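You operate a simulated robot arm through the tools that you are given. There is no shell and no other tool.

The job below is to be done with a simulated robot arm. You get a single attempt, and the scene is never put back.

## Task
Top up the middle red box with oil to between the marks.
Fine: use the green tank's oil plunger, spill nothing, and shut the lid again.

The check looks at the end state, three seconds after you hand in, the way a careful person would. Anything else that was tipped, shoved, dropped, spilled or broken makes it a failure. Lids that push on must go on centred and level and be pressed home; caps that screw on are set level and turned clockwise until they are tight.

## Robot
A 7-joint arm with a two-finger gripper, fixed in place. Base frame: the origin is on the floor under the middle of its stand, x ahead of it, y to its left, z up. Readings come in mm, degrees, newtons and seconds.
With the tool pointing down near the work surface it reaches from about 300 to 740 mm from the base axis. Its first joint turns from -166.0 to 166.0 degrees. Payload 2.94 kg.
The tool frame sits at the grasp point between the pads (the TCP): z along the fingers, y along the line on which they close. The tips reach 30 mm beyond it. The gripper opens to 138 mm; its body begins 109 mm behind the TCP.
Orientation is that of the tool frame in the base frame, as [roll, pitch, yaw] about the fixed x, y, z axes, in that order (R = Rz(yaw) Ry(pitch) Rx(roll)). With the fingers straight down and closing along the base's y, the tool's x points along the base's -x, its y along +y and its z along -z.

## Interface
- The arm moves only by the tool step_arm. Its argument "increments" is a list of rows, each a list of 3 entries, a list of its own where there are three numbers: the shift along the tool's x, y, z in units of 30 mm (1.0 is 30 mm), then the turn, a rotation vector about the tool's x, y, z in units of 6 degrees (1.0 is 6 degrees), then the opening, from 0 (shut) to 1 (fully open). In form: [[[x, y, z], [ax, ay, az], hand], ...]. A call has 1 to 20 rows; each row shifts and turns the commanded pose from where the row before left it, along the tool's axes as they then stand. A call with a number of a shift or a turn outside -1 to 1 is refused whole. A row lasts 0.2 s, in which the tool goes at most 50 mm and 8.6 degrees; a call with a longer step from one row to the next is refused whole, and so is a gripper value outside its range. A pose out of reach is approached as far as the arm can. The call stops where the force on the tool passes 60 N (or 10 N more than at its start, if that is more) or the arm is blocked; 0.2 s more then pass. The fingers move at their own pace (about 72 mm/s each) and stop on an object; they squeeze with about 22 N. The grip force told is the motor's: it shows also when the fingers shut on nothing. Time passes only in rows, and 0.2 s behind the last, so rows that do not move let the fingers close. The reply holds the time, the measured pose of the TCP, the force on the tool along the base axes, the opening and the grip force, in the units named above and with some noise, with the torque about the TCP (base axes, N m) and any sound that the robot's microphone picked up.
- Cameras (640 x 400 px; columns grow to the right, rows downward): "scene" is fixed at [50.5, -500.4, 1529]; the picture's right is [0.78, -0.62, 0.00], its down [-0.37, -0.47, -0.80] and it looks along [0.50, 0.63, -0.60] (base axes); focal length 214 px, centre (320, 200). "wrist" rides on the gripper at [71, 19, -146] in the tool frame; the picture's right is [-0.26, 0.97, 0.00], its down [-0.85, -0.23, -0.48] and it looks along [-0.46, -0.12, 0.88] (tool axes); focal length 280 px, centre (320, 200). There is no depth. A picture from a camera that has moved, and an enlarged one, comes with that camera's place and axes in the base frame and with its lens.
- camera(camera): a new picture of that camera. No time passes.
- move_column(by): slides the trunk up (or, below 0, down) by that many mm; the arm rides with it, the base frame stays. It gives what a move gives, with no picture.
- close_up(camera, box): a new picture of the part [left, top, right, bottom] of that camera's present view, enlarged. No time passes.
- sign_off(): hands the job in; it is judged then, once.

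Places have to be worked out from the pictures, the camera data and where the tool is seen. Open the gripper and draw the arm clear of the work before you hand the job in, unless the task says otherwise.

The tools are called after "Emit:" as name(argument=value, ...) on one line, values as JSON. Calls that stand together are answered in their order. step_arm: Moves the arm, as the interface text tells. Its arguments: {"type":"object","properties":{"increments":{"type":"array"}},"required":["increments"]} The other tools are called the same way: move_column (by) moves the trunk up or down; camera (camera) takes a picture; close_up (camera, box) takes an enlarged picture of a part of a camera's view; sign_off () hands the job in.

At the start:

```text
time_s: 0.0
tool_pos: [155.0, -316.3, 1366.9]
ee_rot: [-179.9, -0.1, 180.0]
contact_force: [0.3, 0.4, 0.5]
torque: [-0.05, 0.04, 0.04]
opening: 137.7
grip_force: 0.1
trunk travel left (down, up): [-326.0, 128.0]
```

scene: 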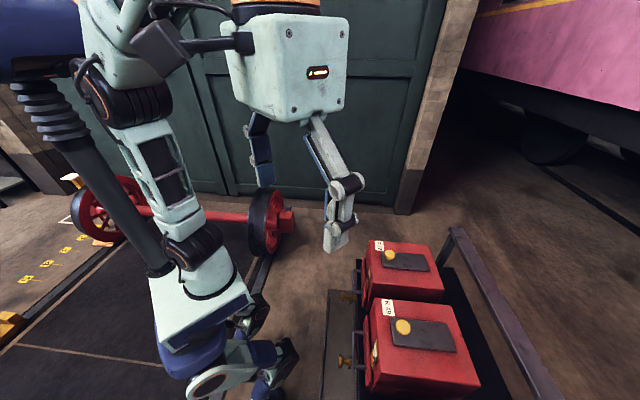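
wrist: 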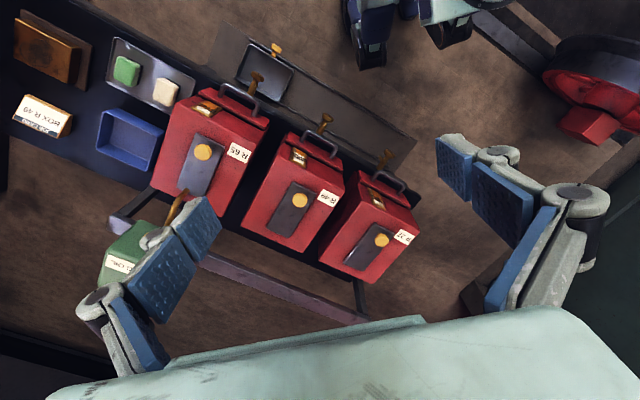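

I start by looking at the scene in more detail: three red boxes, a green tank with a plunger, trays. I take enlarged pictures of the wrist view before moving.

Emit:
close_up(camera="wrist", box=[80, 60, 280, 300])

Emit:
close_up(camera="wrist", box=[220, 100, 440, 300])

Emit:
close_up(camera="wrist", box=[0, 0, 200, 160])

Emit:
close_up(camera="scene", box=[320, 220, 520, 400])

```text
1.67 times, centred on (180, 180) of wrist
camera zoom: at [84.1, -299.1, 1513.5], right [0.26, 0.97, 0.0], down [0.85, -0.23, 0.48], along [0.46, -0.12, -0.88], focal length 467 px, centre (553, 233)
```

zoom: 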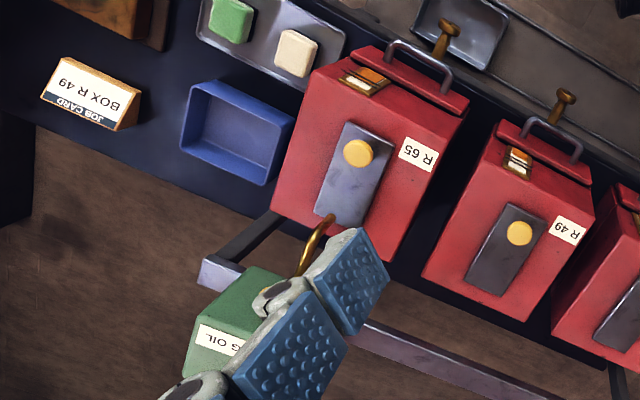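

```text
2.00 times, centred on (330, 200) of wrist
camera zoom: at [84.1, -299.1, 1513.5], right [0.26, 0.97, 0.0], down [0.85, -0.23, 0.48], along [0.46, -0.12, -0.88], focal length 561 px, centre (300, 200)
```

zoom: 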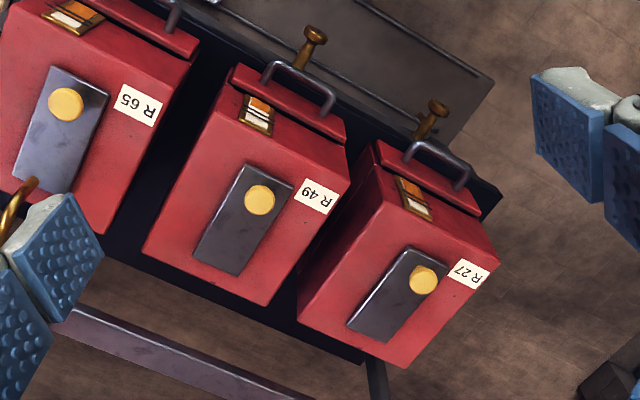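

```text
2.50 times, centred on (100, 80) of wrist
camera zoom: at [84.1, -299.1, 1513.5], right [0.26, 0.97, 0.0], down [0.85, -0.23, 0.48], along [0.46, -0.12, -0.88], focal length 701 px, centre (870, 500)
```

zoom: 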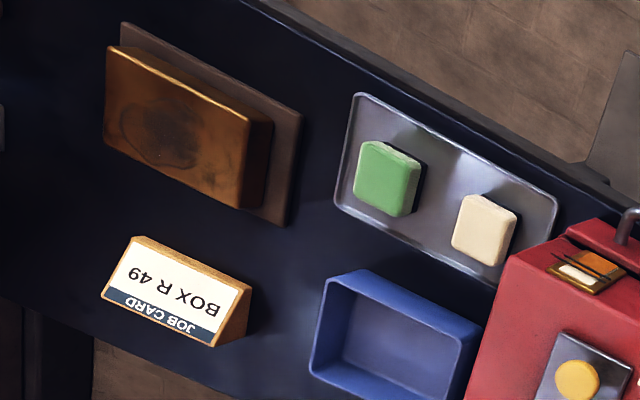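

```text
2.22 times, centred on (420, 310) of scene
camera zoom: at [50.5, -500.4, 1529.0], right [0.78, -0.62, 0.0], down [-0.37, -0.47, -0.8], along [0.5, 0.63, -0.6], focal length 477 px, centre (98, -44)
```

zoom: 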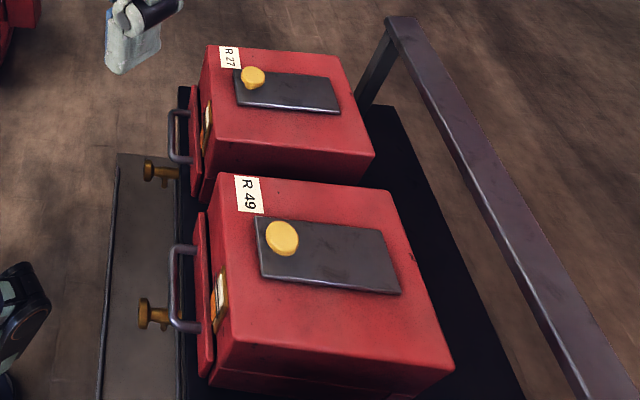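

The R 49 box is the middle one (job card agrees). Triangulating the knob of its lid gives about (395, -433, 894), and the row of boxes runs along (0.71, 0.71). The green tank is hidden by a finger, so I turn the tool 45° to face the bench squarely, staying high.

Emit:
step_arm(increments=[[[0, 0, 0], [0, 0, 1], 0.5], [[0, 0, 0], [0, 0, 1], 0.3], [[0, 0, 0], [0, 0, 1], 0.2], [[0, 0, 0], [0, 0, 1], 0.2], [[0, 0, 0], [0, 0, 1], 0.2], [[0, 0, 0], [0, 0, 1], 0.2], [[0, 0, 0], [0, 0, 1], 0.2], [[0, 0, 0], [0, 0, 0.5], 0.2]])

Emit:
camera(camera="wrist")

Emit:
camera(camera="scene")

```text
time_s: 1.8
tool_pos: [155.8, -319.3, 1367.3]
ee_rot: [180.0, 0.1, 134.9]
contact_force: [1.0, 0.1, -0.5]
torque: [0.01, -0.02, -0.02]
opening: 27.7
grip_force: 0.0
trunk travel left (down, up): [-326.0, 128.0]
```

```text
taken
camera wrist: at [119.1, -255.6, 1513.6], right [0.87, 0.5, 0.0], down [0.44, -0.76, 0.48], along [0.24, -0.41, -0.88], focal length 280 px, centre (320, 200)
```

wrist: 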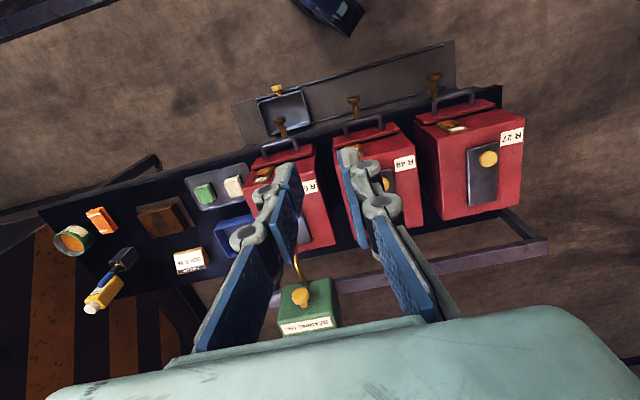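

```text
taken
```

scene: 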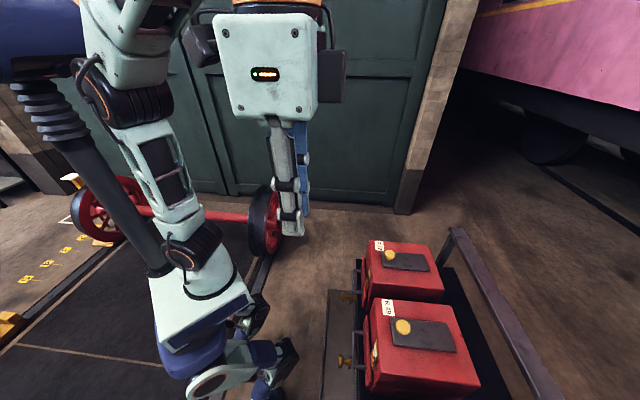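

The tank with its spout and plunger sits behind R 65, near the rail. I shift the camera sideways by about 270 mm toward it and open the fingers so that the view is free.

Emit:
step_arm(increments=[[[0, -1, 0], [0, 0, 0], 0.6], [[0, -1, 0], [0, 0, 0], 1], [[0, -1, 0], [0, 0, 0], 1], [[0, -1, 0], [0, 0, 0], 1], [[0, -1, 0], [0, 0, 0], 1], [[0, -1, 0], [0, 0, 0], 1], [[0, -1, 0], [0, 0, 0], 1], [[0, -1, 0], [0, 0, 0], 1], [[0, 0, 0], [0, 0, 0], 1]])

Emit:
camera(camera="wrist")

```text
time_s: 3.8
tool_pos: [8.2, -443.4, 1352.1]
ee_rot: [-179.3, 0.7, 135.0]
contact_force: [0.4, 0.4, 0.7]
torque: [0.01, -0.01, 0.01]
opening: 138.1
grip_force: 0.0
out of reach, approached as far as the arm can: row 3, 4, 5, 6, 7, 8
trunk travel left (down, up): [-326.0, 128.0]
```

```text
taken
camera wrist: at [-28.5, -377.5, 1497.1], right [0.87, 0.5, -0.01], down [0.44, -0.75, 0.49], along [0.24, -0.43, -0.87], focal length 280 px, centre (320, 200)
```

wrist: 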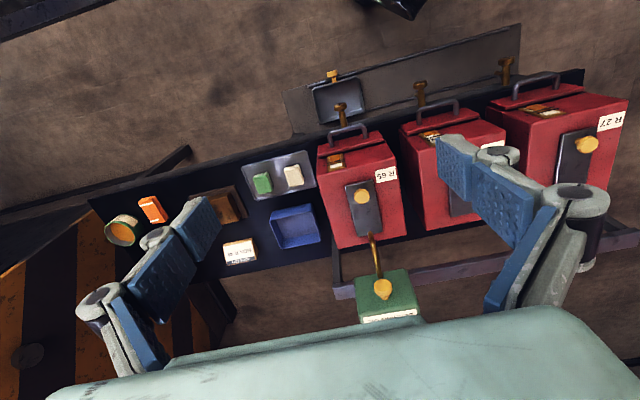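

Triangulating from both pictures, the tank's plunger knob is at about (344, -740, 1027), and the tank seems to sit on the rail behind the boxes. I look at it enlarged.

Emit:
close_up(camera="wrist", box=[310, 120, 450, 330])

Emit:
close_up(camera="wrist", box=[340, 220, 430, 330])

Emit:
close_up(camera="wrist", box=[80, 140, 330, 290])

```text
1.90 times, centred on (380, 225) of wrist
camera zoom: at [-28.5, -377.5, 1497.1], right [0.87, 0.5, -0.01], down [0.44, -0.75, 0.49], along [0.24, -0.43, -0.87], focal length 534 px, centre (206, 152)
```

zoom: 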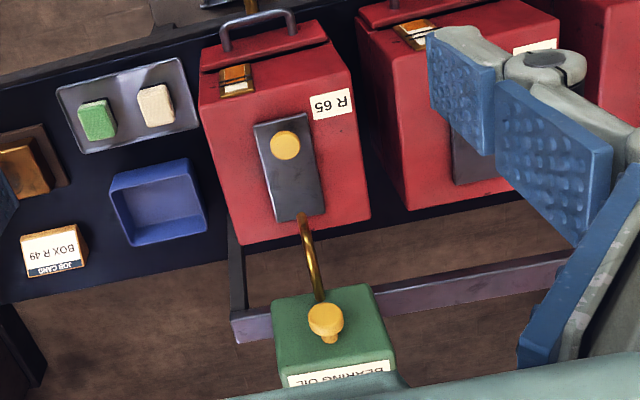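

```text
3.64 times, centred on (385, 275) of wrist
camera zoom: at [-28.5, -377.5, 1497.1], right [0.87, 0.5, -0.01], down [0.44, -0.75, 0.49], along [0.24, -0.43, -0.87], focal length 1020 px, centre (84, -73)
```

zoom: 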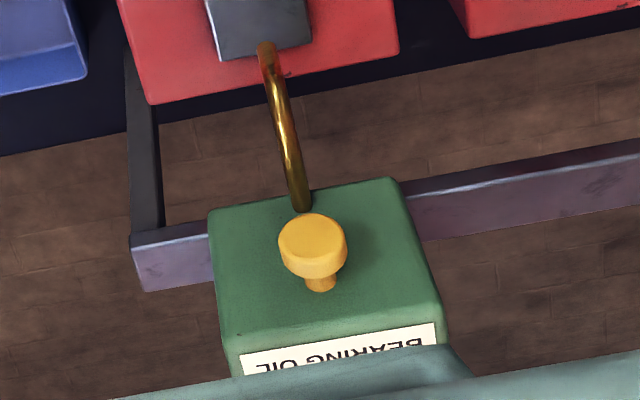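

```text
2.56 times, centred on (205, 215) of wrist
camera zoom: at [-28.5, -377.5, 1497.1], right [0.87, 0.5, -0.01], down [0.44, -0.75, 0.49], along [0.24, -0.43, -0.87], focal length 718 px, centre (614, 162)
```

zoom: 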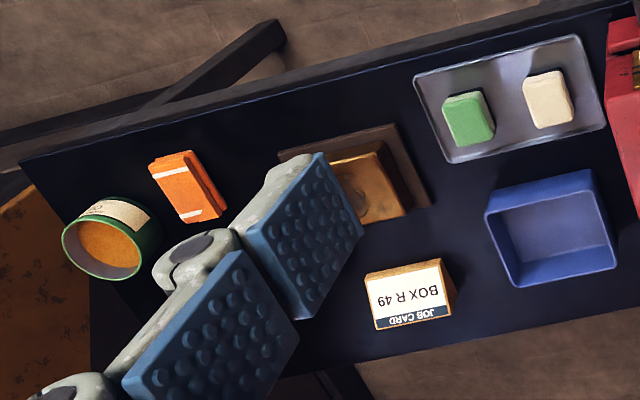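

The "BEARING OIL" tank is a carriage on the rail with a spout toward the boxes, and a yellow plunger on top; it probably slides along the rail. I lower the trunk to get nearer and have better reach (all things there are below 1030 mm).

Emit:
move_column(by=-150)

Emit:
camera(camera="wrist")

```text
time_s: 5.5
tool_pos: [7.6, -442.3, 1200.9]
ee_rot: [-179.2, 0.8, 135.0]
contact_force: [-0.5, -0.4, -0.1]
torque: [-0.02, 0.0, 0.0]
opening: 137.9
grip_force: 0.2
trunk travel left (down, up): [-176.0, 278.0]
```

```text
taken
camera wrist: at [-28.7, -377.1, 1347.2], right [0.87, 0.5, -0.01], down [0.44, -0.75, 0.49], along [0.24, -0.43, -0.87], focal length 280 px, centre (320, 200)
```

wrist: 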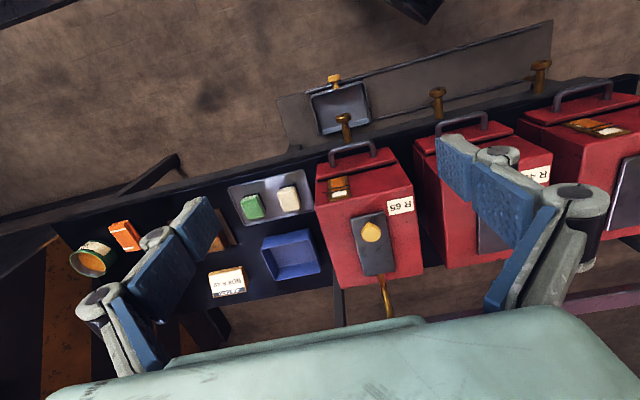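

Now I move back along the row so that the camera faces R 49 (about +270 mm along the row).

Emit:
step_arm(increments=[[[0, 1, 0], [0, 0, 0], 1], [[0, 1, 0], [0, 0, 0], 1], [[0, 1, 0], [0, 0, 0], 1], [[0, 1, 0], [0, 0, 0], 1], [[0, 1, 0], [0, 0, 0], 1], [[0, 1, 0], [0, 0, 0], 1], [[0, 1, 0], [0, 0, 0], 1], [[0, 1, 0], [0, 0, 0], 1], [[0, 1, 0], [0, 0, 0], 1], [[0, 0, 0], [0, 0, 0], 1]])

Emit:
camera(camera="wrist")

```text
time_s: 7.8
tool_pos: [193.1, -252.2, 1197.8]
ee_rot: [-179.3, 0.7, 135.1]
contact_force: [0.2, 0.8, -0.5]
torque: [0.01, 0.03, 0.03]
opening: 138.2
grip_force: 0.1
trunk travel left (down, up): [-176.0, 278.0]
```

```text
taken
camera wrist: at [158.1, -186.6, 1343.4], right [0.87, 0.5, -0.01], down [0.44, -0.75, 0.49], along [0.24, -0.43, -0.87], focal length 280 px, centre (320, 200)
```

wrist: 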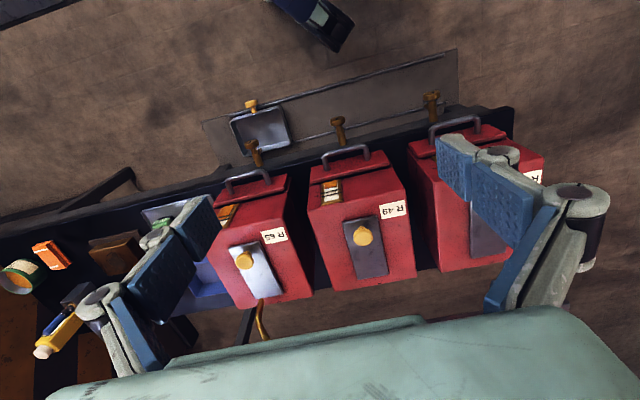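

R 49 is now central; I enlarge its lid and gauge.

Emit:
close_up(camera="wrist", box=[290, 130, 430, 300])

Emit:
close_up(camera="wrist", box=[300, 160, 370, 220])

Emit:
close_up(camera="wrist", box=[205, 180, 315, 345])

```text
2.35 times, centred on (360, 215) of wrist
camera zoom: at [158.1, -186.6, 1343.4], right [0.87, 0.5, -0.01], down [0.44, -0.75, 0.49], along [0.24, -0.43, -0.87], focal length 660 px, centre (226, 165)
```

zoom: 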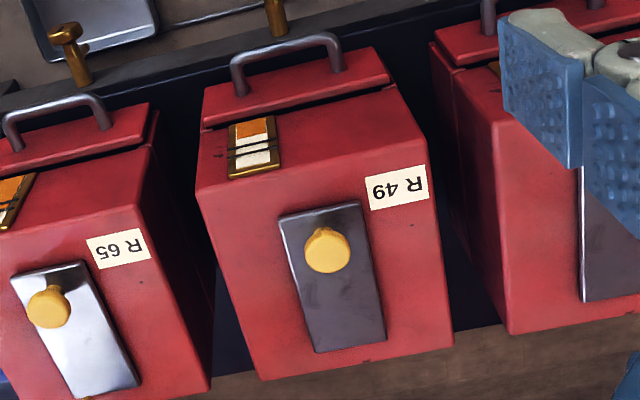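

```text
6.67 times, centred on (335, 190) of wrist
camera zoom: at [158.1, -186.6, 1343.4], right [0.87, 0.5, -0.01], down [0.44, -0.75, 0.49], along [0.24, -0.43, -0.87], focal length 1869 px, centre (220, 267)
```

zoom: 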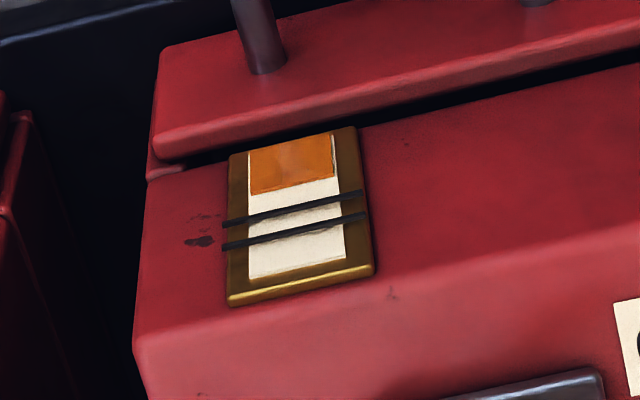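

```text
2.42 times, centred on (260, 262) of wrist
camera zoom: at [158.1, -186.6, 1343.4], right [0.87, 0.5, -0.01], down [0.44, -0.75, 0.49], along [0.24, -0.43, -0.87], focal length 680 px, centre (466, 48)
```

zoom: 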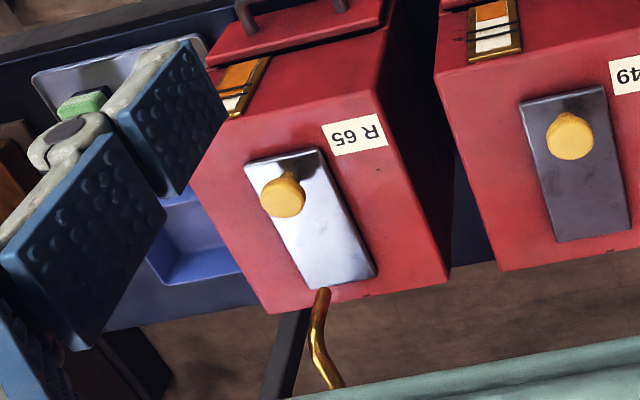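

The gauge on R 49's front shows the oil below the lower of two black marks. Box top is at about z 869; the spout tip about 914 over u≈689 from the base axis. I move closer above R 49's lid (still above 1020 mm) to understand how it opens.

Emit:
step_arm(increments=[[[-0.85, 0.05, 0.7], [0, 0, 0], 1], [[-0.85, 0.05, 0.7], [0, 0, 0], 1], [[-0.85, 0.05, 0.7], [0, 0, 0], 1], [[-0.85, 0.05, 0.7], [0, 0, 0], 1], [[-0.85, 0.05, 0.7], [0, 0, 0], 1], [[-0.85, 0.05, 0.7], [0, 0, 0], 1], [[0, 0, 0], [0, 0, 0], 1]])

Emit:
camera(camera="wrist")

Emit:
camera(camera="scene")

```text
time_s: 9.3
tool_pos: [312.4, -353.6, 1076.3]
ee_rot: [-179.3, 0.7, 134.9]
contact_force: [-0.2, 0.0, -0.8]
torque: [0.07, 0.01, -0.01]
opening: 137.8
grip_force: 0.1
trunk travel left (down, up): [-176.0, 278.0]
```

```text
taken
camera wrist: at [277.0, -287.9, 1220.6], right [0.87, 0.5, -0.01], down [0.44, -0.75, 0.49], along [0.24, -0.43, -0.87], focal length 280 px, centre (320, 200)
```

wrist: 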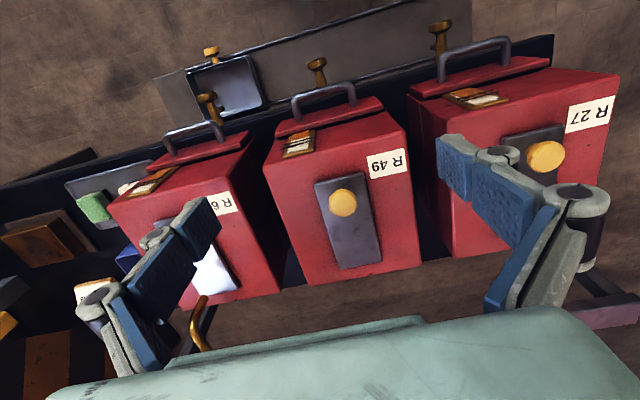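

```text
taken
```

scene: 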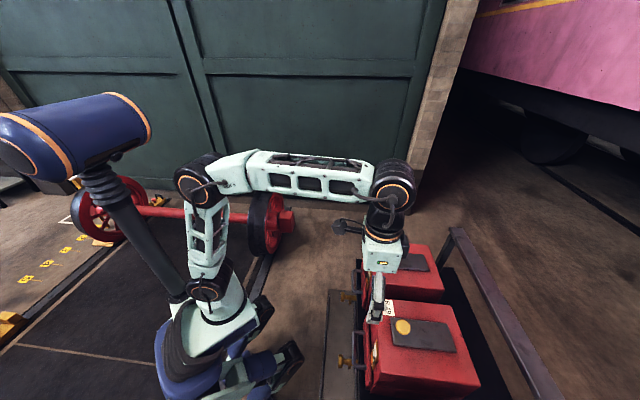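

Emit:
close_up(camera="wrist", box=[290, 150, 410, 290])

Emit:
close_up(camera="scene", box=[370, 300, 480, 370])

Emit:
close_up(camera="wrist", box=[170, 230, 270, 350])

```text
2.86 times, centred on (350, 220) of wrist
camera zoom: at [277.0, -287.9, 1220.6], right [0.87, 0.5, -0.01], down [0.44, -0.75, 0.49], along [0.24, -0.43, -0.87], focal length 801 px, centre (234, 143)
```

zoom: 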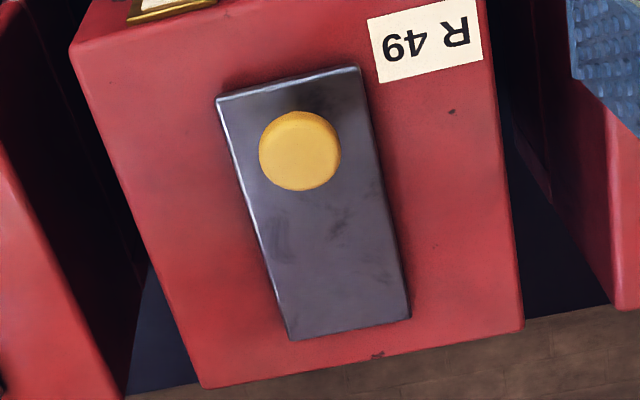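

```text
5.71 times, centred on (425, 335) of scene
camera zoom: at [50.5, -500.4, 1529.0], right [0.78, -0.62, 0.0], down [-0.37, -0.47, -0.8], along [0.5, 0.63, -0.6], focal length 1226 px, centre (-280, -571)
```

zoom: 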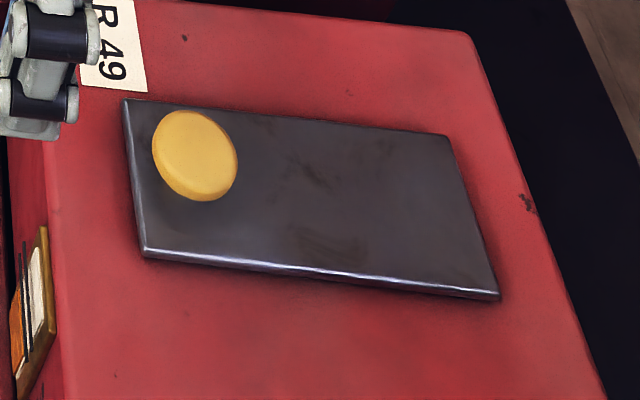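

```text
3.33 times, centred on (220, 290) of wrist
camera zoom: at [277.0, -287.9, 1220.6], right [0.87, 0.5, -0.01], down [0.44, -0.75, 0.49], along [0.24, -0.43, -0.87], focal length 935 px, centre (653, -100)
```

zoom: 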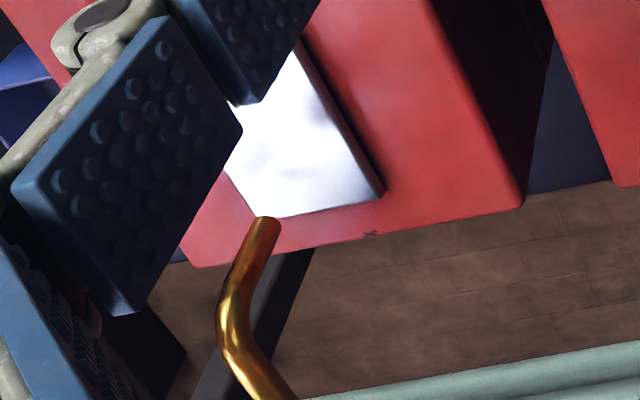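

The lid plate of R 49 spans u≈561–720 (radial), v≈-63…+6, with a knob Ø≈39 mm at u≈589, v≈-28.5, top z≈894. I level the tool and come down above the knob to about TCP z 945, with the opening reduced.

Emit:
step_arm(increments=[[[-0.787, 0, 0.88], [-0.118, 0.118, 0], 0.7], [[-0.787, 0, 0.88], [0, 0, 0], 0.6], [[-0.787, 0, 0.88], [0, 0, 0], 0.6], [[-0.787, 0, 0.88], [0, 0, 0], 0.6], [[-0.787, 0, 0.88], [0, 0, 0], 0.6], [[0, 0, 0], [0, 0, 0], 0.6]])

Emit:
camera(camera="wrist")

Emit:
close_up(camera="scene", box=[350, 260, 510, 380])

```text
time_s: 10.8
tool_pos: [396.1, -439.6, 945.9]
ee_rot: [-179.9, 0.0, 135.0]
contact_force: [-1.0, -0.2, 0.0]
torque: [0.01, 0.04, 0.02]
opening: 82.6
grip_force: 0.1
trunk travel left (down, up): [-176.0, 278.0]
```

```text
taken
camera wrist: at [359.5, -376.1, 1091.4], right [0.87, 0.5, 0.0], down [0.44, -0.76, 0.48], along [0.24, -0.41, -0.88], focal length 280 px, centre (320, 200)
```

wrist: 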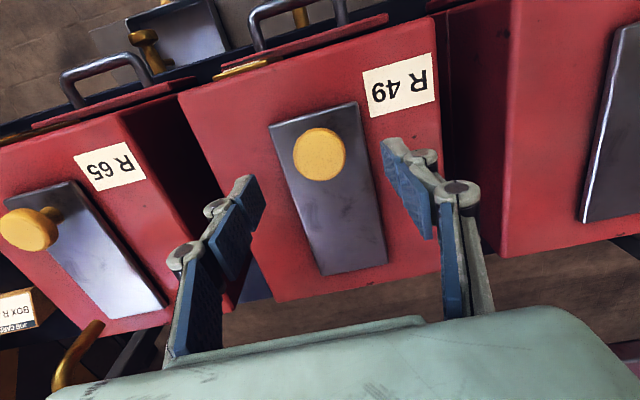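

```text
3.33 times, centred on (430, 320) of scene
camera zoom: at [50.5, -500.4, 1529.0], right [0.78, -0.62, 0.0], down [-0.37, -0.47, -0.8], along [0.5, 0.63, -0.6], focal length 715 px, centre (-47, -200)
```

zoom: 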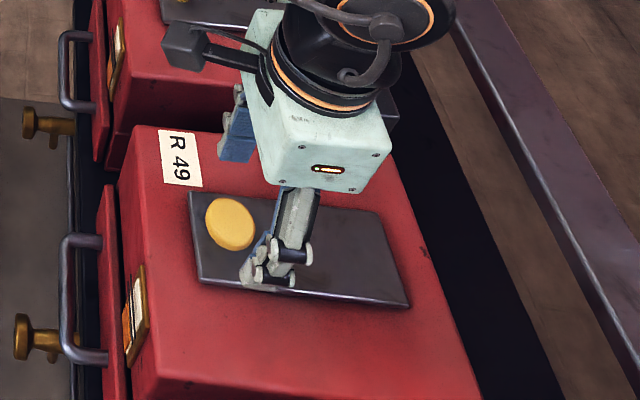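

The knob lies between the fingers (about 4 mm nearer to the robot than the TCP). I correct that and descend carefully until the tips are just above the plate.

Emit:
step_arm(increments=[[[0.13, 0, 0.3], [0, 0, 0], 0.6], [[0, 0, 0.3], [0, 0, 0], 0.6], [[0, 0, 0.3], [0, 0, 0], 0.6], [[0, 0, 0.15], [0, 0, 0], 0.6], [[0, 0, 0], [0, 0, 0], 0.6]])

Emit:
close_up(camera="wrist", box=[220, 80, 440, 250])

Emit:
close_up(camera="scene", box=[380, 290, 460, 350])

```text
time_s: 11.9
tool_pos: [392.2, -435.5, 911.1]
ee_rot: [-180.0, 0.0, 135.0]
contact_force: [0.8, -0.2, -0.3]
torque: [0.02, -0.02, -0.01]
opening: 82.7
grip_force: 0.0
trunk travel left (down, up): [-176.0, 278.0]
```

```text
2.35 times, centred on (330, 165) of wrist
camera zoom: at [356.5, -372.7, 1057.6], right [0.87, 0.5, 0.0], down [0.44, -0.76, 0.48], along [0.24, -0.41, -0.88], focal length 660 px, centre (296, 282)
```

zoom: 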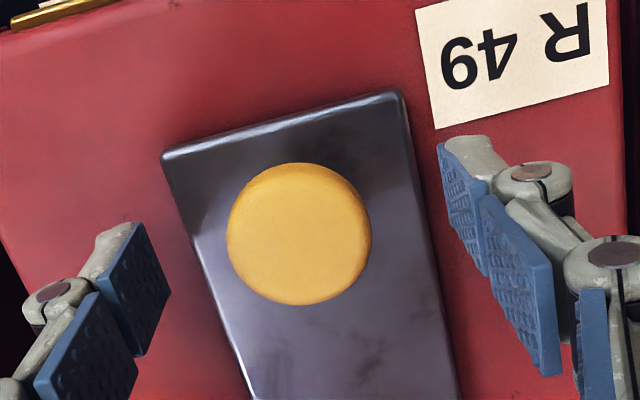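

```text
6.67 times, centred on (420, 320) of scene
camera zoom: at [50.5, -500.4, 1529.0], right [0.78, -0.62, 0.0], down [-0.37, -0.47, -0.8], along [0.5, 0.63, -0.6], focal length 1430 px, centre (-347, -600)
```

zoom: 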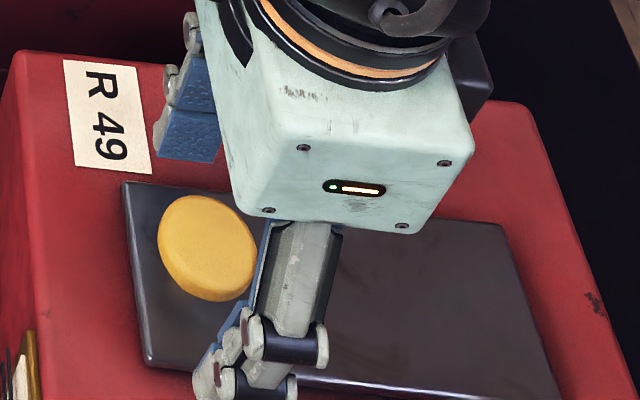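

The knob is centred between the fingertips. I close on it and let the fingers settle.

Emit:
step_arm(increments=[[[0, 0, 0], [0, 0, 0], 0.4], [[0, 0, 0], [0, 0, 0], 0.25], [[0, 0, 0], [0, 0, 0], 0.15], [[0, 0, 0], [0, 0, 0], 0.15], [[0, 0, 0], [0, 0, 0], 0.15]])

Emit:
close_up(camera="wrist", box=[220, 80, 440, 250])

```text
time_s: 13.2
tool_pos: [392.9, -435.3, 911.8]
ee_rot: [-180.0, 0.0, 135.0]
contact_force: [3.3, 2.6, -0.4]
torque: [0.13, -0.09, 0.01]
opening: 36.2
grip_force: 45.1
trunk travel left (down, up): [-176.0, 278.0]
```

```text
2.35 times, centred on (330, 165) of wrist
camera zoom: at [357.1, -372.1, 1057.7], right [0.87, 0.5, 0.0], down [0.44, -0.76, 0.48], along [0.24, -0.41, -0.88], focal length 660 px, centre (296, 282)
```

zoom: 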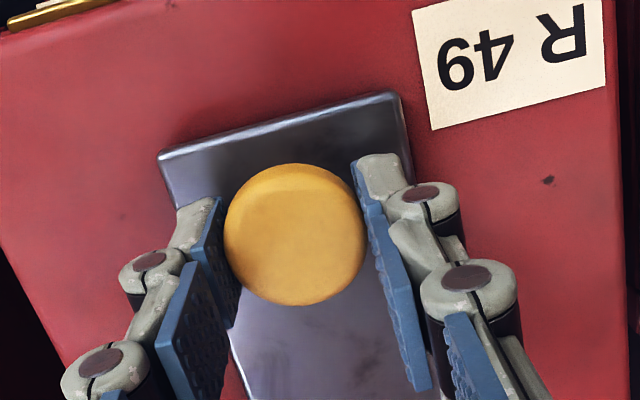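

The knob is held (36 mm, only small side force). I test by lifting just 3 mm and read the force.

Emit:
step_arm(increments=[[[0, 0, -0.05], [0, 0, 0], 0.15], [[0, 0, -0.05], [0, 0, 0], 0.15]])

Emit:
close_up(camera="wrist", box=[220, 80, 440, 250])

```text
time_s: 13.8
tool_pos: [393.3, -435.8, 911.3]
ee_rot: [-180.0, -0.3, 135.0]
contact_force: [3.4, 10.4, -15.4]
torque: [-0.48, -0.81, 0.0]
opening: 36.2
grip_force: 45.2
trunk travel left (down, up): [-176.0, 278.0]
```

```text
2.35 times, centred on (330, 165) of wrist
camera zoom: at [357.6, -372.8, 1058.1], right [0.87, 0.5, 0.0], down [0.44, -0.76, 0.47], along [0.23, -0.41, -0.88], focal length 660 px, centre (296, 282)
```

zoom: 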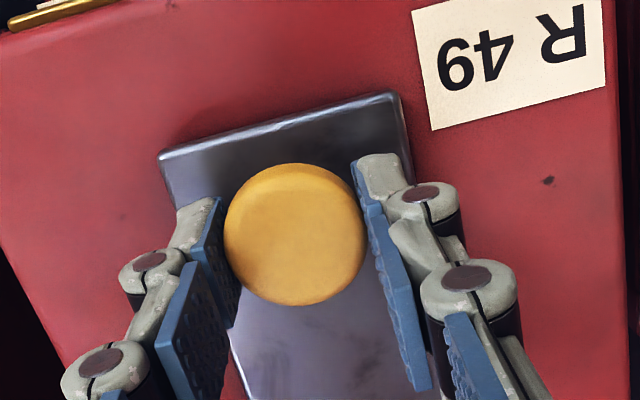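

The lid does not lift (15 N, no motion), so it slides or swings. I relax the lift and test a small pull toward the robot (tool +x, 4 mm).

Emit:
step_arm(increments=[[[0, 0, 0.1], [0, 0, 0], 0.15], [[0, 0, 0], [0, 0, 0], 0.15]])

Emit:
step_arm(increments=[[[0.07, 0, 0], [0, 0, 0], 0.15], [[0.07, 0, 0], [0, 0, 0], 0.15]])

Emit:
close_up(camera="wrist", box=[220, 80, 440, 250])

```text
time_s: 14.3
tool_pos: [393.9, -435.4, 912.2]
ee_rot: [180.0, -0.1, 135.2]
contact_force: [3.3, 13.3, 0.4]
torque: [1.12, 0.82, 0.01]
opening: 36.6
grip_force: 45.2
trunk travel left (down, up): [-176.0, 278.0]
```

```text
time_s: 14.9
tool_pos: [392.6, -433.0, 912.0]
ee_rot: [-179.9, 0.2, 135.1]
contact_force: [11.4, 8.2, 0.9]
torque: [0.03, -0.4, -0.12]
opening: 36.5
grip_force: 44.9
trunk travel left (down, up): [-176.0, 278.0]
```

```text
2.35 times, centred on (330, 165) of wrist
camera zoom: at [355.7, -370.6, 1057.4], right [0.87, 0.5, 0.0], down [0.44, -0.76, 0.48], along [0.24, -0.42, -0.88], focal length 660 px, centre (296, 282)
```

zoom: 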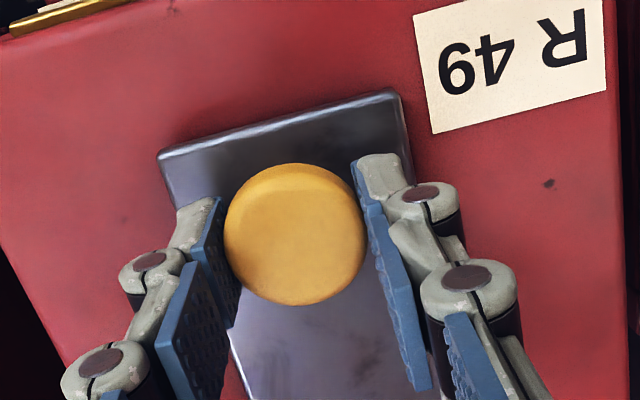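

The tool went 2.6 mm toward the robot with little radial force, but it isn't clear if the lid moved. I take a scene reference picture, then pull 5 mm more.

Emit:
close_up(camera="scene", box=[370, 300, 480, 370])

Emit:
step_arm(increments=[[[0.08, 0, 0], [0, 0, 0], 0.15], [[0.08, 0, 0], [0, 0, 0], 0.15]])

Emit:
close_up(camera="wrist", box=[220, 80, 440, 250])

Emit:
close_up(camera="scene", box=[370, 300, 480, 370])

```text
5.71 times, centred on (425, 335) of scene
camera zoom: at [50.5, -500.4, 1529.0], right [0.78, -0.62, 0.0], down [-0.37, -0.47, -0.8], along [0.5, 0.63, -0.6], focal length 1226 px, centre (-280, -571)
```

zoom: 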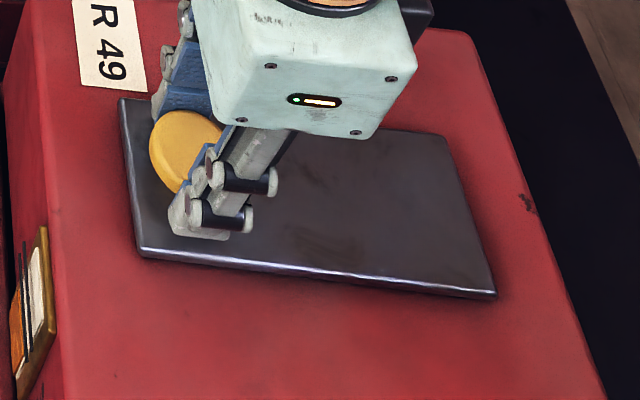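

```text
time_s: 15.6
tool_pos: [386.9, -430.8, 911.5]
ee_rot: [180.0, 0.1, 135.0]
contact_force: [11.5, 9.7, -1.2]
torque: [-0.5, -0.87, 0.06]
opening: 36.3
grip_force: 44.6
trunk travel left (down, up): [-176.0, 278.0]
```

```text
2.35 times, centred on (330, 165) of wrist
camera zoom: at [352.1, -367.0, 1057.7], right [0.87, 0.5, 0.0], down [0.44, -0.76, 0.48], along [0.24, -0.41, -0.88], focal length 660 px, centre (296, 282)
```

zoom: 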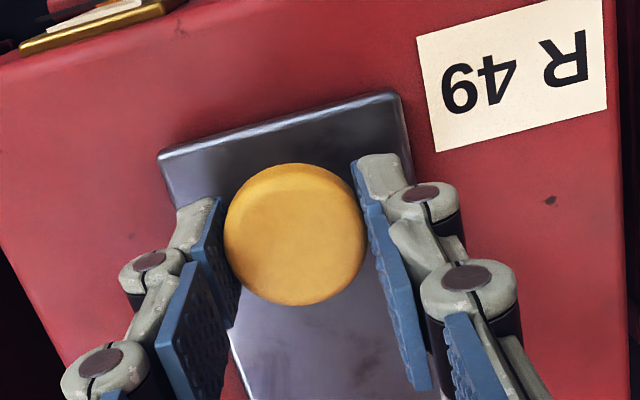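

```text
5.71 times, centred on (425, 335) of scene
camera zoom: at [50.5, -500.4, 1529.0], right [0.78, -0.62, 0.0], down [-0.37, -0.47, -0.8], along [0.5, 0.63, -0.6], focal length 1226 px, centre (-280, -571)
```

zoom: 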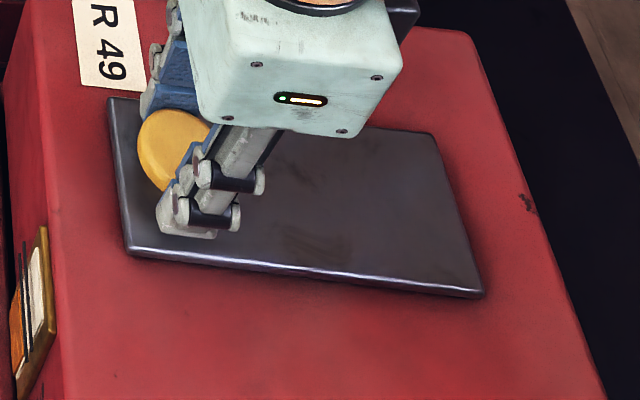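

The lid slides toward the robot (it moved about 5 mm relative to the box, box itself unchanged). I relax the sideways bias by 2 mm and pull on in small rows.

Emit:
step_arm(increments=[[[0.15, 0.07, 0], [0, 0, 0], 0.15], [[0.2, 0, 0], [0, 0, 0], 0.15], [[0.2, 0, 0], [0, 0, 0], 0.15], [[0.2, 0, 0], [0, 0, 0], 0.15]])

Emit:
camera(camera="wrist")

```text
time_s: 16.6
tool_pos: [372.7, -414.0, 911.7]
ee_rot: [-179.9, 0.1, 135.1]
contact_force: [5.3, 4.6, 8.6]
torque: [0.23, 0.16, -0.22]
opening: 36.4
grip_force: 46.0
trunk travel left (down, up): [-176.0, 278.0]
```

```text
taken
camera wrist: at [335.6, -350.0, 1057.5], right [0.87, 0.5, 0.0], down [0.44, -0.76, 0.48], along [0.24, -0.42, -0.88], focal length 280 px, centre (320, 200)
```

wrist: 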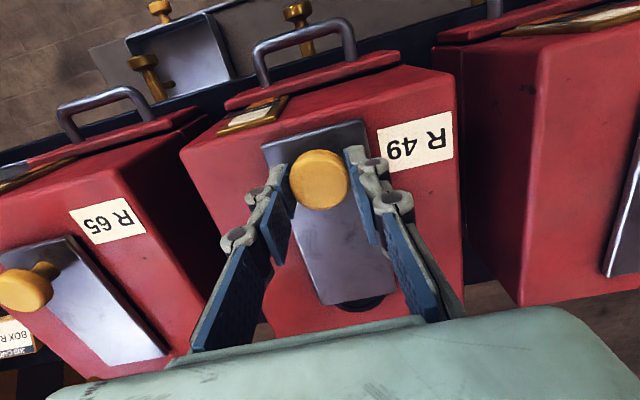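

The fill hole begins to show beyond the lid's far end. The force is small, so I continue pulling.

Emit:
step_arm(increments=[[[0.2, 0, 0], [0, 0, 0], 0.15], [[0.2, 0, 0], [0, 0, 0], 0.15], [[0.2, 0, 0], [0, 0, 0], 0.15], [[0.2, 0, 0], [0, 0, 0], 0.15], [[0.2, 0, 0], [0, 0, 0], 0.15]])

Emit:
camera(camera="wrist")

```text
time_s: 17.8
tool_pos: [351.3, -393.0, 911.6]
ee_rot: [-179.9, 0.0, 134.9]
contact_force: [-0.6, -2.1, 7.5]
torque: [-0.32, -0.27, 0.09]
opening: 36.1
grip_force: 45.1
trunk travel left (down, up): [-176.0, 278.0]
```

```text
taken
camera wrist: at [314.8, -329.2, 1057.5], right [0.87, 0.5, 0.0], down [0.44, -0.76, 0.48], along [0.24, -0.41, -0.88], focal length 280 px, centre (320, 200)
```

wrist: 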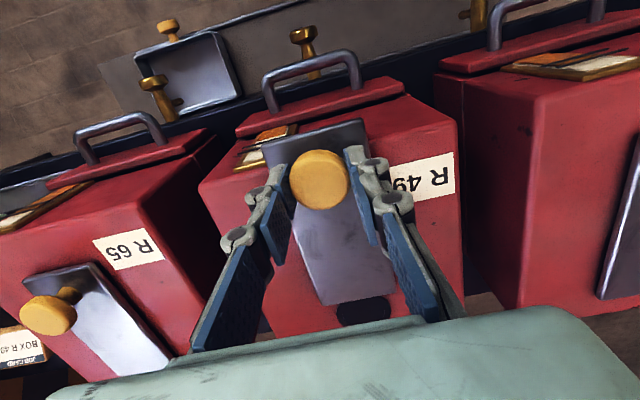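

The dark hole is at about u≈685, v≈-27, as the spout position suggests. I pull the lid further to see whether there is a stop.

Emit:
step_arm(increments=[[[0.2, 0, 0], [0, 0, 0], 0.15], [[0.2, 0, 0], [0, 0, 0], 0.15], [[0.2, 0, 0], [0, 0, 0], 0.15]])

Emit:
close_up(camera="scene", box=[350, 290, 490, 390])

```text
time_s: 18.6
tool_pos: [340.9, -385.1, 910.4]
ee_rot: [180.0, 0.6, 135.1]
contact_force: [24.0, -25.8, -0.2]
torque: [-0.48, -0.53, 0.0]
opening: 36.4
grip_force: 45.2
trunk travel left (down, up): [-176.0, 278.0]
```

```text
4.00 times, centred on (420, 340) of scene
camera zoom: at [50.5, -500.4, 1529.0], right [0.78, -0.62, 0.0], down [-0.37, -0.47, -0.8], along [0.5, 0.63, -0.6], focal length 858 px, centre (-80, -360)
```

zoom: 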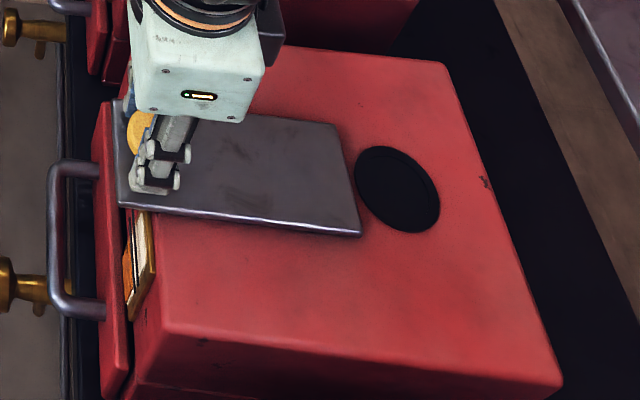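

The lid reached its stop (35 N along the radial) after 73 mm, with the hole fully open and the box unmoved. I relax the pull, open the fingers and rise.

Emit:
step_arm(increments=[[[-0.2, 0, 0], [0, 0, 0], 0.15], [[0, 0, 0], [0, 0, 0], 0.15]])

Emit:
step_arm(increments=[[[0, 0, 0], [0, 0, 0], 0.35], [[0, 0, 0], [0, 0, 0], 0.5], [[0, 0, 0], [0, 0, 0], 0.6], [[0, 0, -0.5], [0, 0, 0], 0.6], [[0, 0, -1], [0, 0, 0], 0.6], [[0, 0, -1], [0, 0, 0], 0.6], [[0, 0, -1], [0, 0, 0], 0.6], [[0, 0, -1], [0, 0, 0], 0.6], [[0, 0, -1], [0, 0, 0], 0.6], [[0, 0, 0], [0, 0, 0], 0.6]])

Emit:
camera(camera="wrist")

Emit:
camera(camera="scene")

```text
time_s: 19.1
tool_pos: [342.4, -385.5, 911.2]
ee_rot: [180.0, 0.0, 134.9]
contact_force: [11.1, -6.0, 6.0]
torque: [-0.65, -0.7, 0.1]
opening: 36.4
grip_force: 45.4
trunk travel left (down, up): [-176.0, 278.0]
```

```text
time_s: 21.4
tool_pos: [344.3, -385.1, 1075.0]
ee_rot: [-180.0, -0.1, 134.9]
contact_force: [0.0, 0.4, 0.4]
torque: [0.0, 0.02, 0.03]
opening: 82.7
grip_force: 0.1
trunk travel left (down, up): [-176.0, 278.0]
```

```text
taken
camera wrist: at [309.2, -321.3, 1221.4], right [0.87, 0.5, 0.0], down [0.44, -0.76, 0.48], along [0.24, -0.41, -0.88], focal length 280 px, centre (320, 200)
```

wrist: 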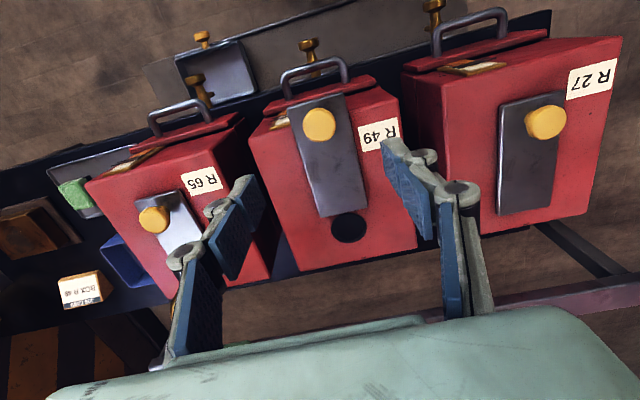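

```text
taken
```

scene: 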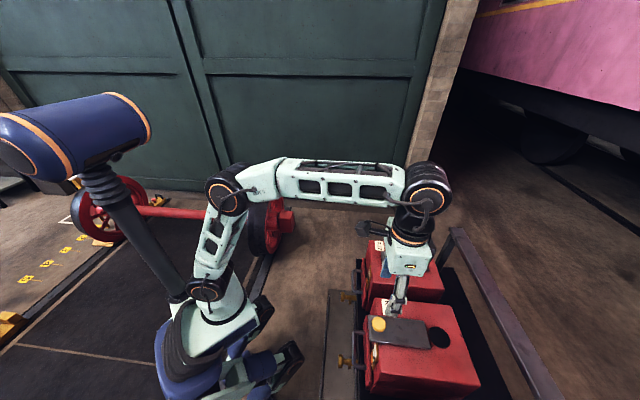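

The lid of R 49 is open and stays there. Now I go look at the tank: move back and sideways toward R 65's line, staying at about 1100 mm height, then tilt the tool outward by 42°.

Emit:
step_arm(increments=[[[0.45, -0.9, -0.1], [0, 0, 0], 0.6], [[0.45, -0.9, -0.1], [0, 0, 0], 0.4], [[0.45, -0.9, -0.1], [0, 0, 0], 0.2], [[0.45, -0.9, -0.1], [0, 0, 0], 0.2], [[0.45, -0.9, -0.1], [0, 0, 0], 0.2], [[0.45, -0.9, -0.1], [0, 0, 0], 0.2], [[0.45, -0.9, -0.1], [0, 0, 0], 0.2], [[0.45, -0.9, -0.1], [0, 0, 0], 0.2], [[0.3, -0.9, -0.1], [0, 0, 0], 0.2], [[0, 0, 0], [0, -1, 0], 0.2], [[0, 0, 0], [0, -1, 0], 0.2], [[0, 0, 0], [0, -1, 0], 0.2], [[0, 0, 0], [0, -1, 0], 0.2], [[0, 0, 0], [0, -1, 0], 0.2], [[0, 0, 0], [0, -1, 0], 0.2], [[0, 0, 0], [0, -1, 0], 0.2]])

Emit:
camera(camera="wrist")

Emit:
camera(camera="scene")

```text
time_s: 24.8
tool_pos: [89.2, -473.3, 1103.7]
ee_rot: [-179.9, 42.0, 135.1]
contact_force: [0.3, -0.4, -0.3]
torque: [-0.01, 0.0, 0.0]
opening: 27.6
grip_force: 0.0
trunk travel left (down, up): [-176.0, 278.0]
```

```text
taken
camera wrist: at [-2.6, -354.0, 1165.4], right [0.82, 0.55, 0.17], down [0.06, -0.38, 0.92], along [0.57, -0.75, -0.35], focal length 280 px, centre (320, 200)
```

wrist: 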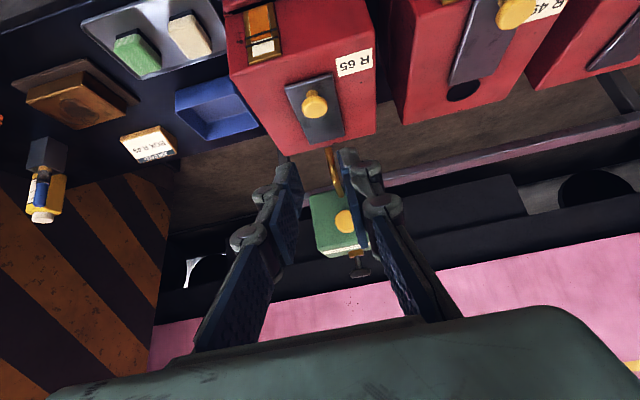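

```text
taken
```

scene: 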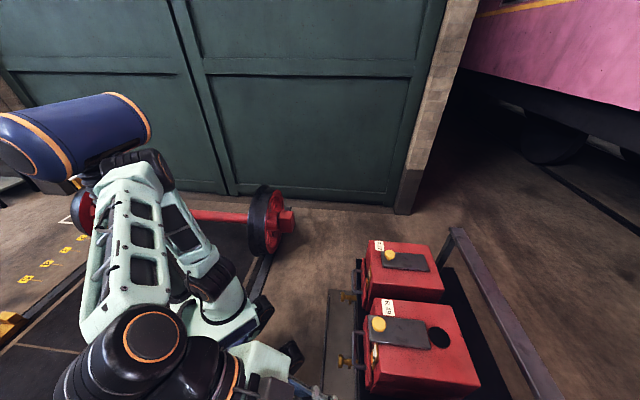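

Emit:
close_up(camera="wrist", box=[280, 130, 400, 300])

Emit:
close_up(camera="wrist", box=[300, 180, 380, 285])

```text
2.35 times, centred on (340, 215) of wrist
camera zoom: at [-2.6, -354.0, 1165.4], right [0.82, 0.55, 0.17], down [0.06, -0.38, 0.92], along [0.57, -0.75, -0.35], focal length 660 px, centre (273, 165)
```

zoom: 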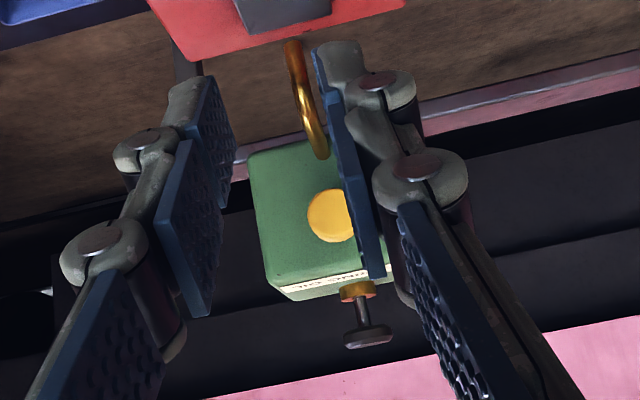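

```text
3.81 times, centred on (340, 232) of wrist
camera zoom: at [-2.6, -354.0, 1165.4], right [0.82, 0.55, 0.17], down [0.06, -0.38, 0.92], along [0.57, -0.75, -0.35], focal length 1068 px, centre (244, 76)
```

zoom: 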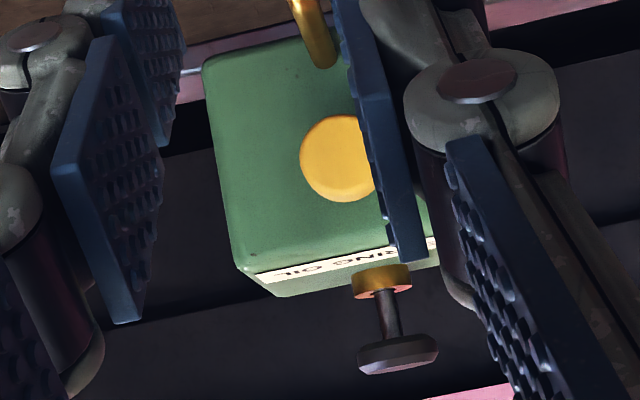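

Now I see it right: the yellow knob sits on the tank's robot-facing side (handle for sliding), the spout leaves that side lower down, and the real plunger is the dark T-handle on a brass collar on top of the tank. I tilt further to 60° and open the fingers to view it unobstructed.

Emit:
step_arm(increments=[[[0, 0, 0], [0, -1, 0], 0.5], [[0, 0, 0], [0, -1, 0], 0.8], [[0, 0, 0], [0, -1, 0], 0.9], [[0, 0, 0], [0, 0, 0], 0.9]])

Emit:
camera(camera="wrist")

Emit:
close_up(camera="wrist", box=[270, 110, 400, 260])

```text
time_s: 25.9
tool_pos: [98.6, -482.0, 1066.9]
ee_rot: [179.5, 55.0, 134.7]
contact_force: [0.3, -0.2, 0.2]
torque: [0.01, 0.03, 0.01]
opening: 124.4
grip_force: 0.2
trunk travel left (down, up): [-176.0, 278.0]
stopped in row 4: the arm was blocked; the commanded pose is now the measured one
```

```text
taken
camera wrist: at [-1.8, -356.1, 1093.9], right [0.79, 0.58, 0.22], down [-0.1, -0.24, 0.97], along [0.61, -0.78, -0.13], focal length 280 px, centre (320, 200)
```

wrist: 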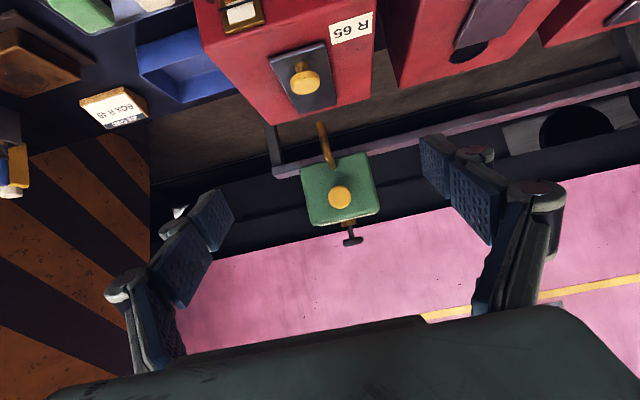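

```text
2.67 times, centred on (335, 185) of wrist
camera zoom: at [-1.8, -356.1, 1093.9], right [0.79, 0.58, 0.22], down [-0.1, -0.24, 0.97], along [0.61, -0.78, -0.13], focal length 748 px, centre (280, 240)
```

zoom: 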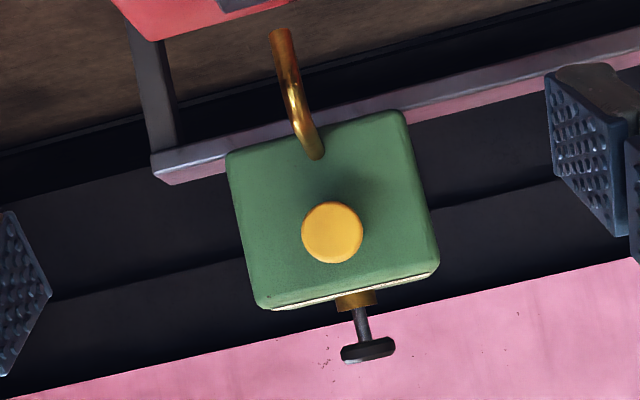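

Tank face: v ≈ -344…-210, z ≈ 951…1068; knob centre ≈ (u 770, v -281, z 1027); plunger disc at u≈826, z≈1111–1123. I approach the knob to a point 80 mm short of it along the tool axis, tilt kept at 55°.

Emit:
step_arm(increments=[[[-0.723, -0.042, 0.926], [0, 0, 0], 0.6], [[-0.723, -0.042, 0.926], [0, 0, 0], 0.6], [[-0.723, -0.042, 0.926], [0, 0, 0], 0.6], [[-0.723, -0.042, 0.926], [0, 0, 0], 0.6], [[-0.723, -0.042, 0.926], [0, 0, 0], 0.6], [[-0.723, -0.042, 0.926], [0, 0, 0], 0.6], [[-0.723, -0.042, 0.926], [0, 0, 0], 0.6], [[-0.723, -0.042, 0.926], [0, 0, 0], 0.6], [[0, 0, 0], [0, 0, 0], 0.6]])

Emit:
camera(camera="wrist")

```text
time_s: 27.9
tool_pos: [292.7, -686.0, 1087.0]
ee_rot: [179.5, 55.2, 134.7]
contact_force: [1.2, -0.4, -0.1]
torque: [0.0, -0.03, -0.01]
opening: 83.1
grip_force: 0.1
trunk travel left (down, up): [-176.0, 278.0]
```

```text
taken
camera wrist: at [192.4, -559.7, 1112.3], right [0.79, 0.58, 0.22], down [-0.1, -0.23, 0.97], along [0.61, -0.78, -0.12], focal length 280 px, centre (320, 200)
```

wrist: 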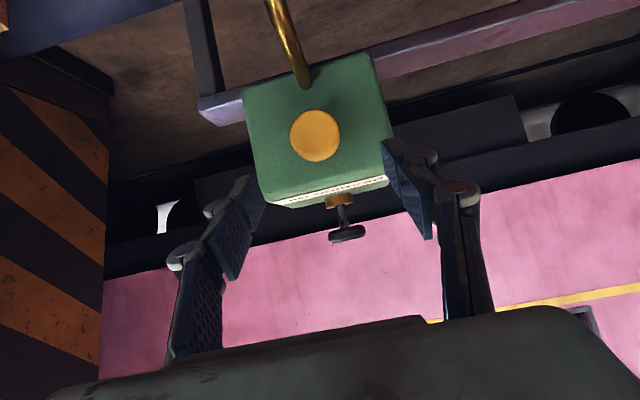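

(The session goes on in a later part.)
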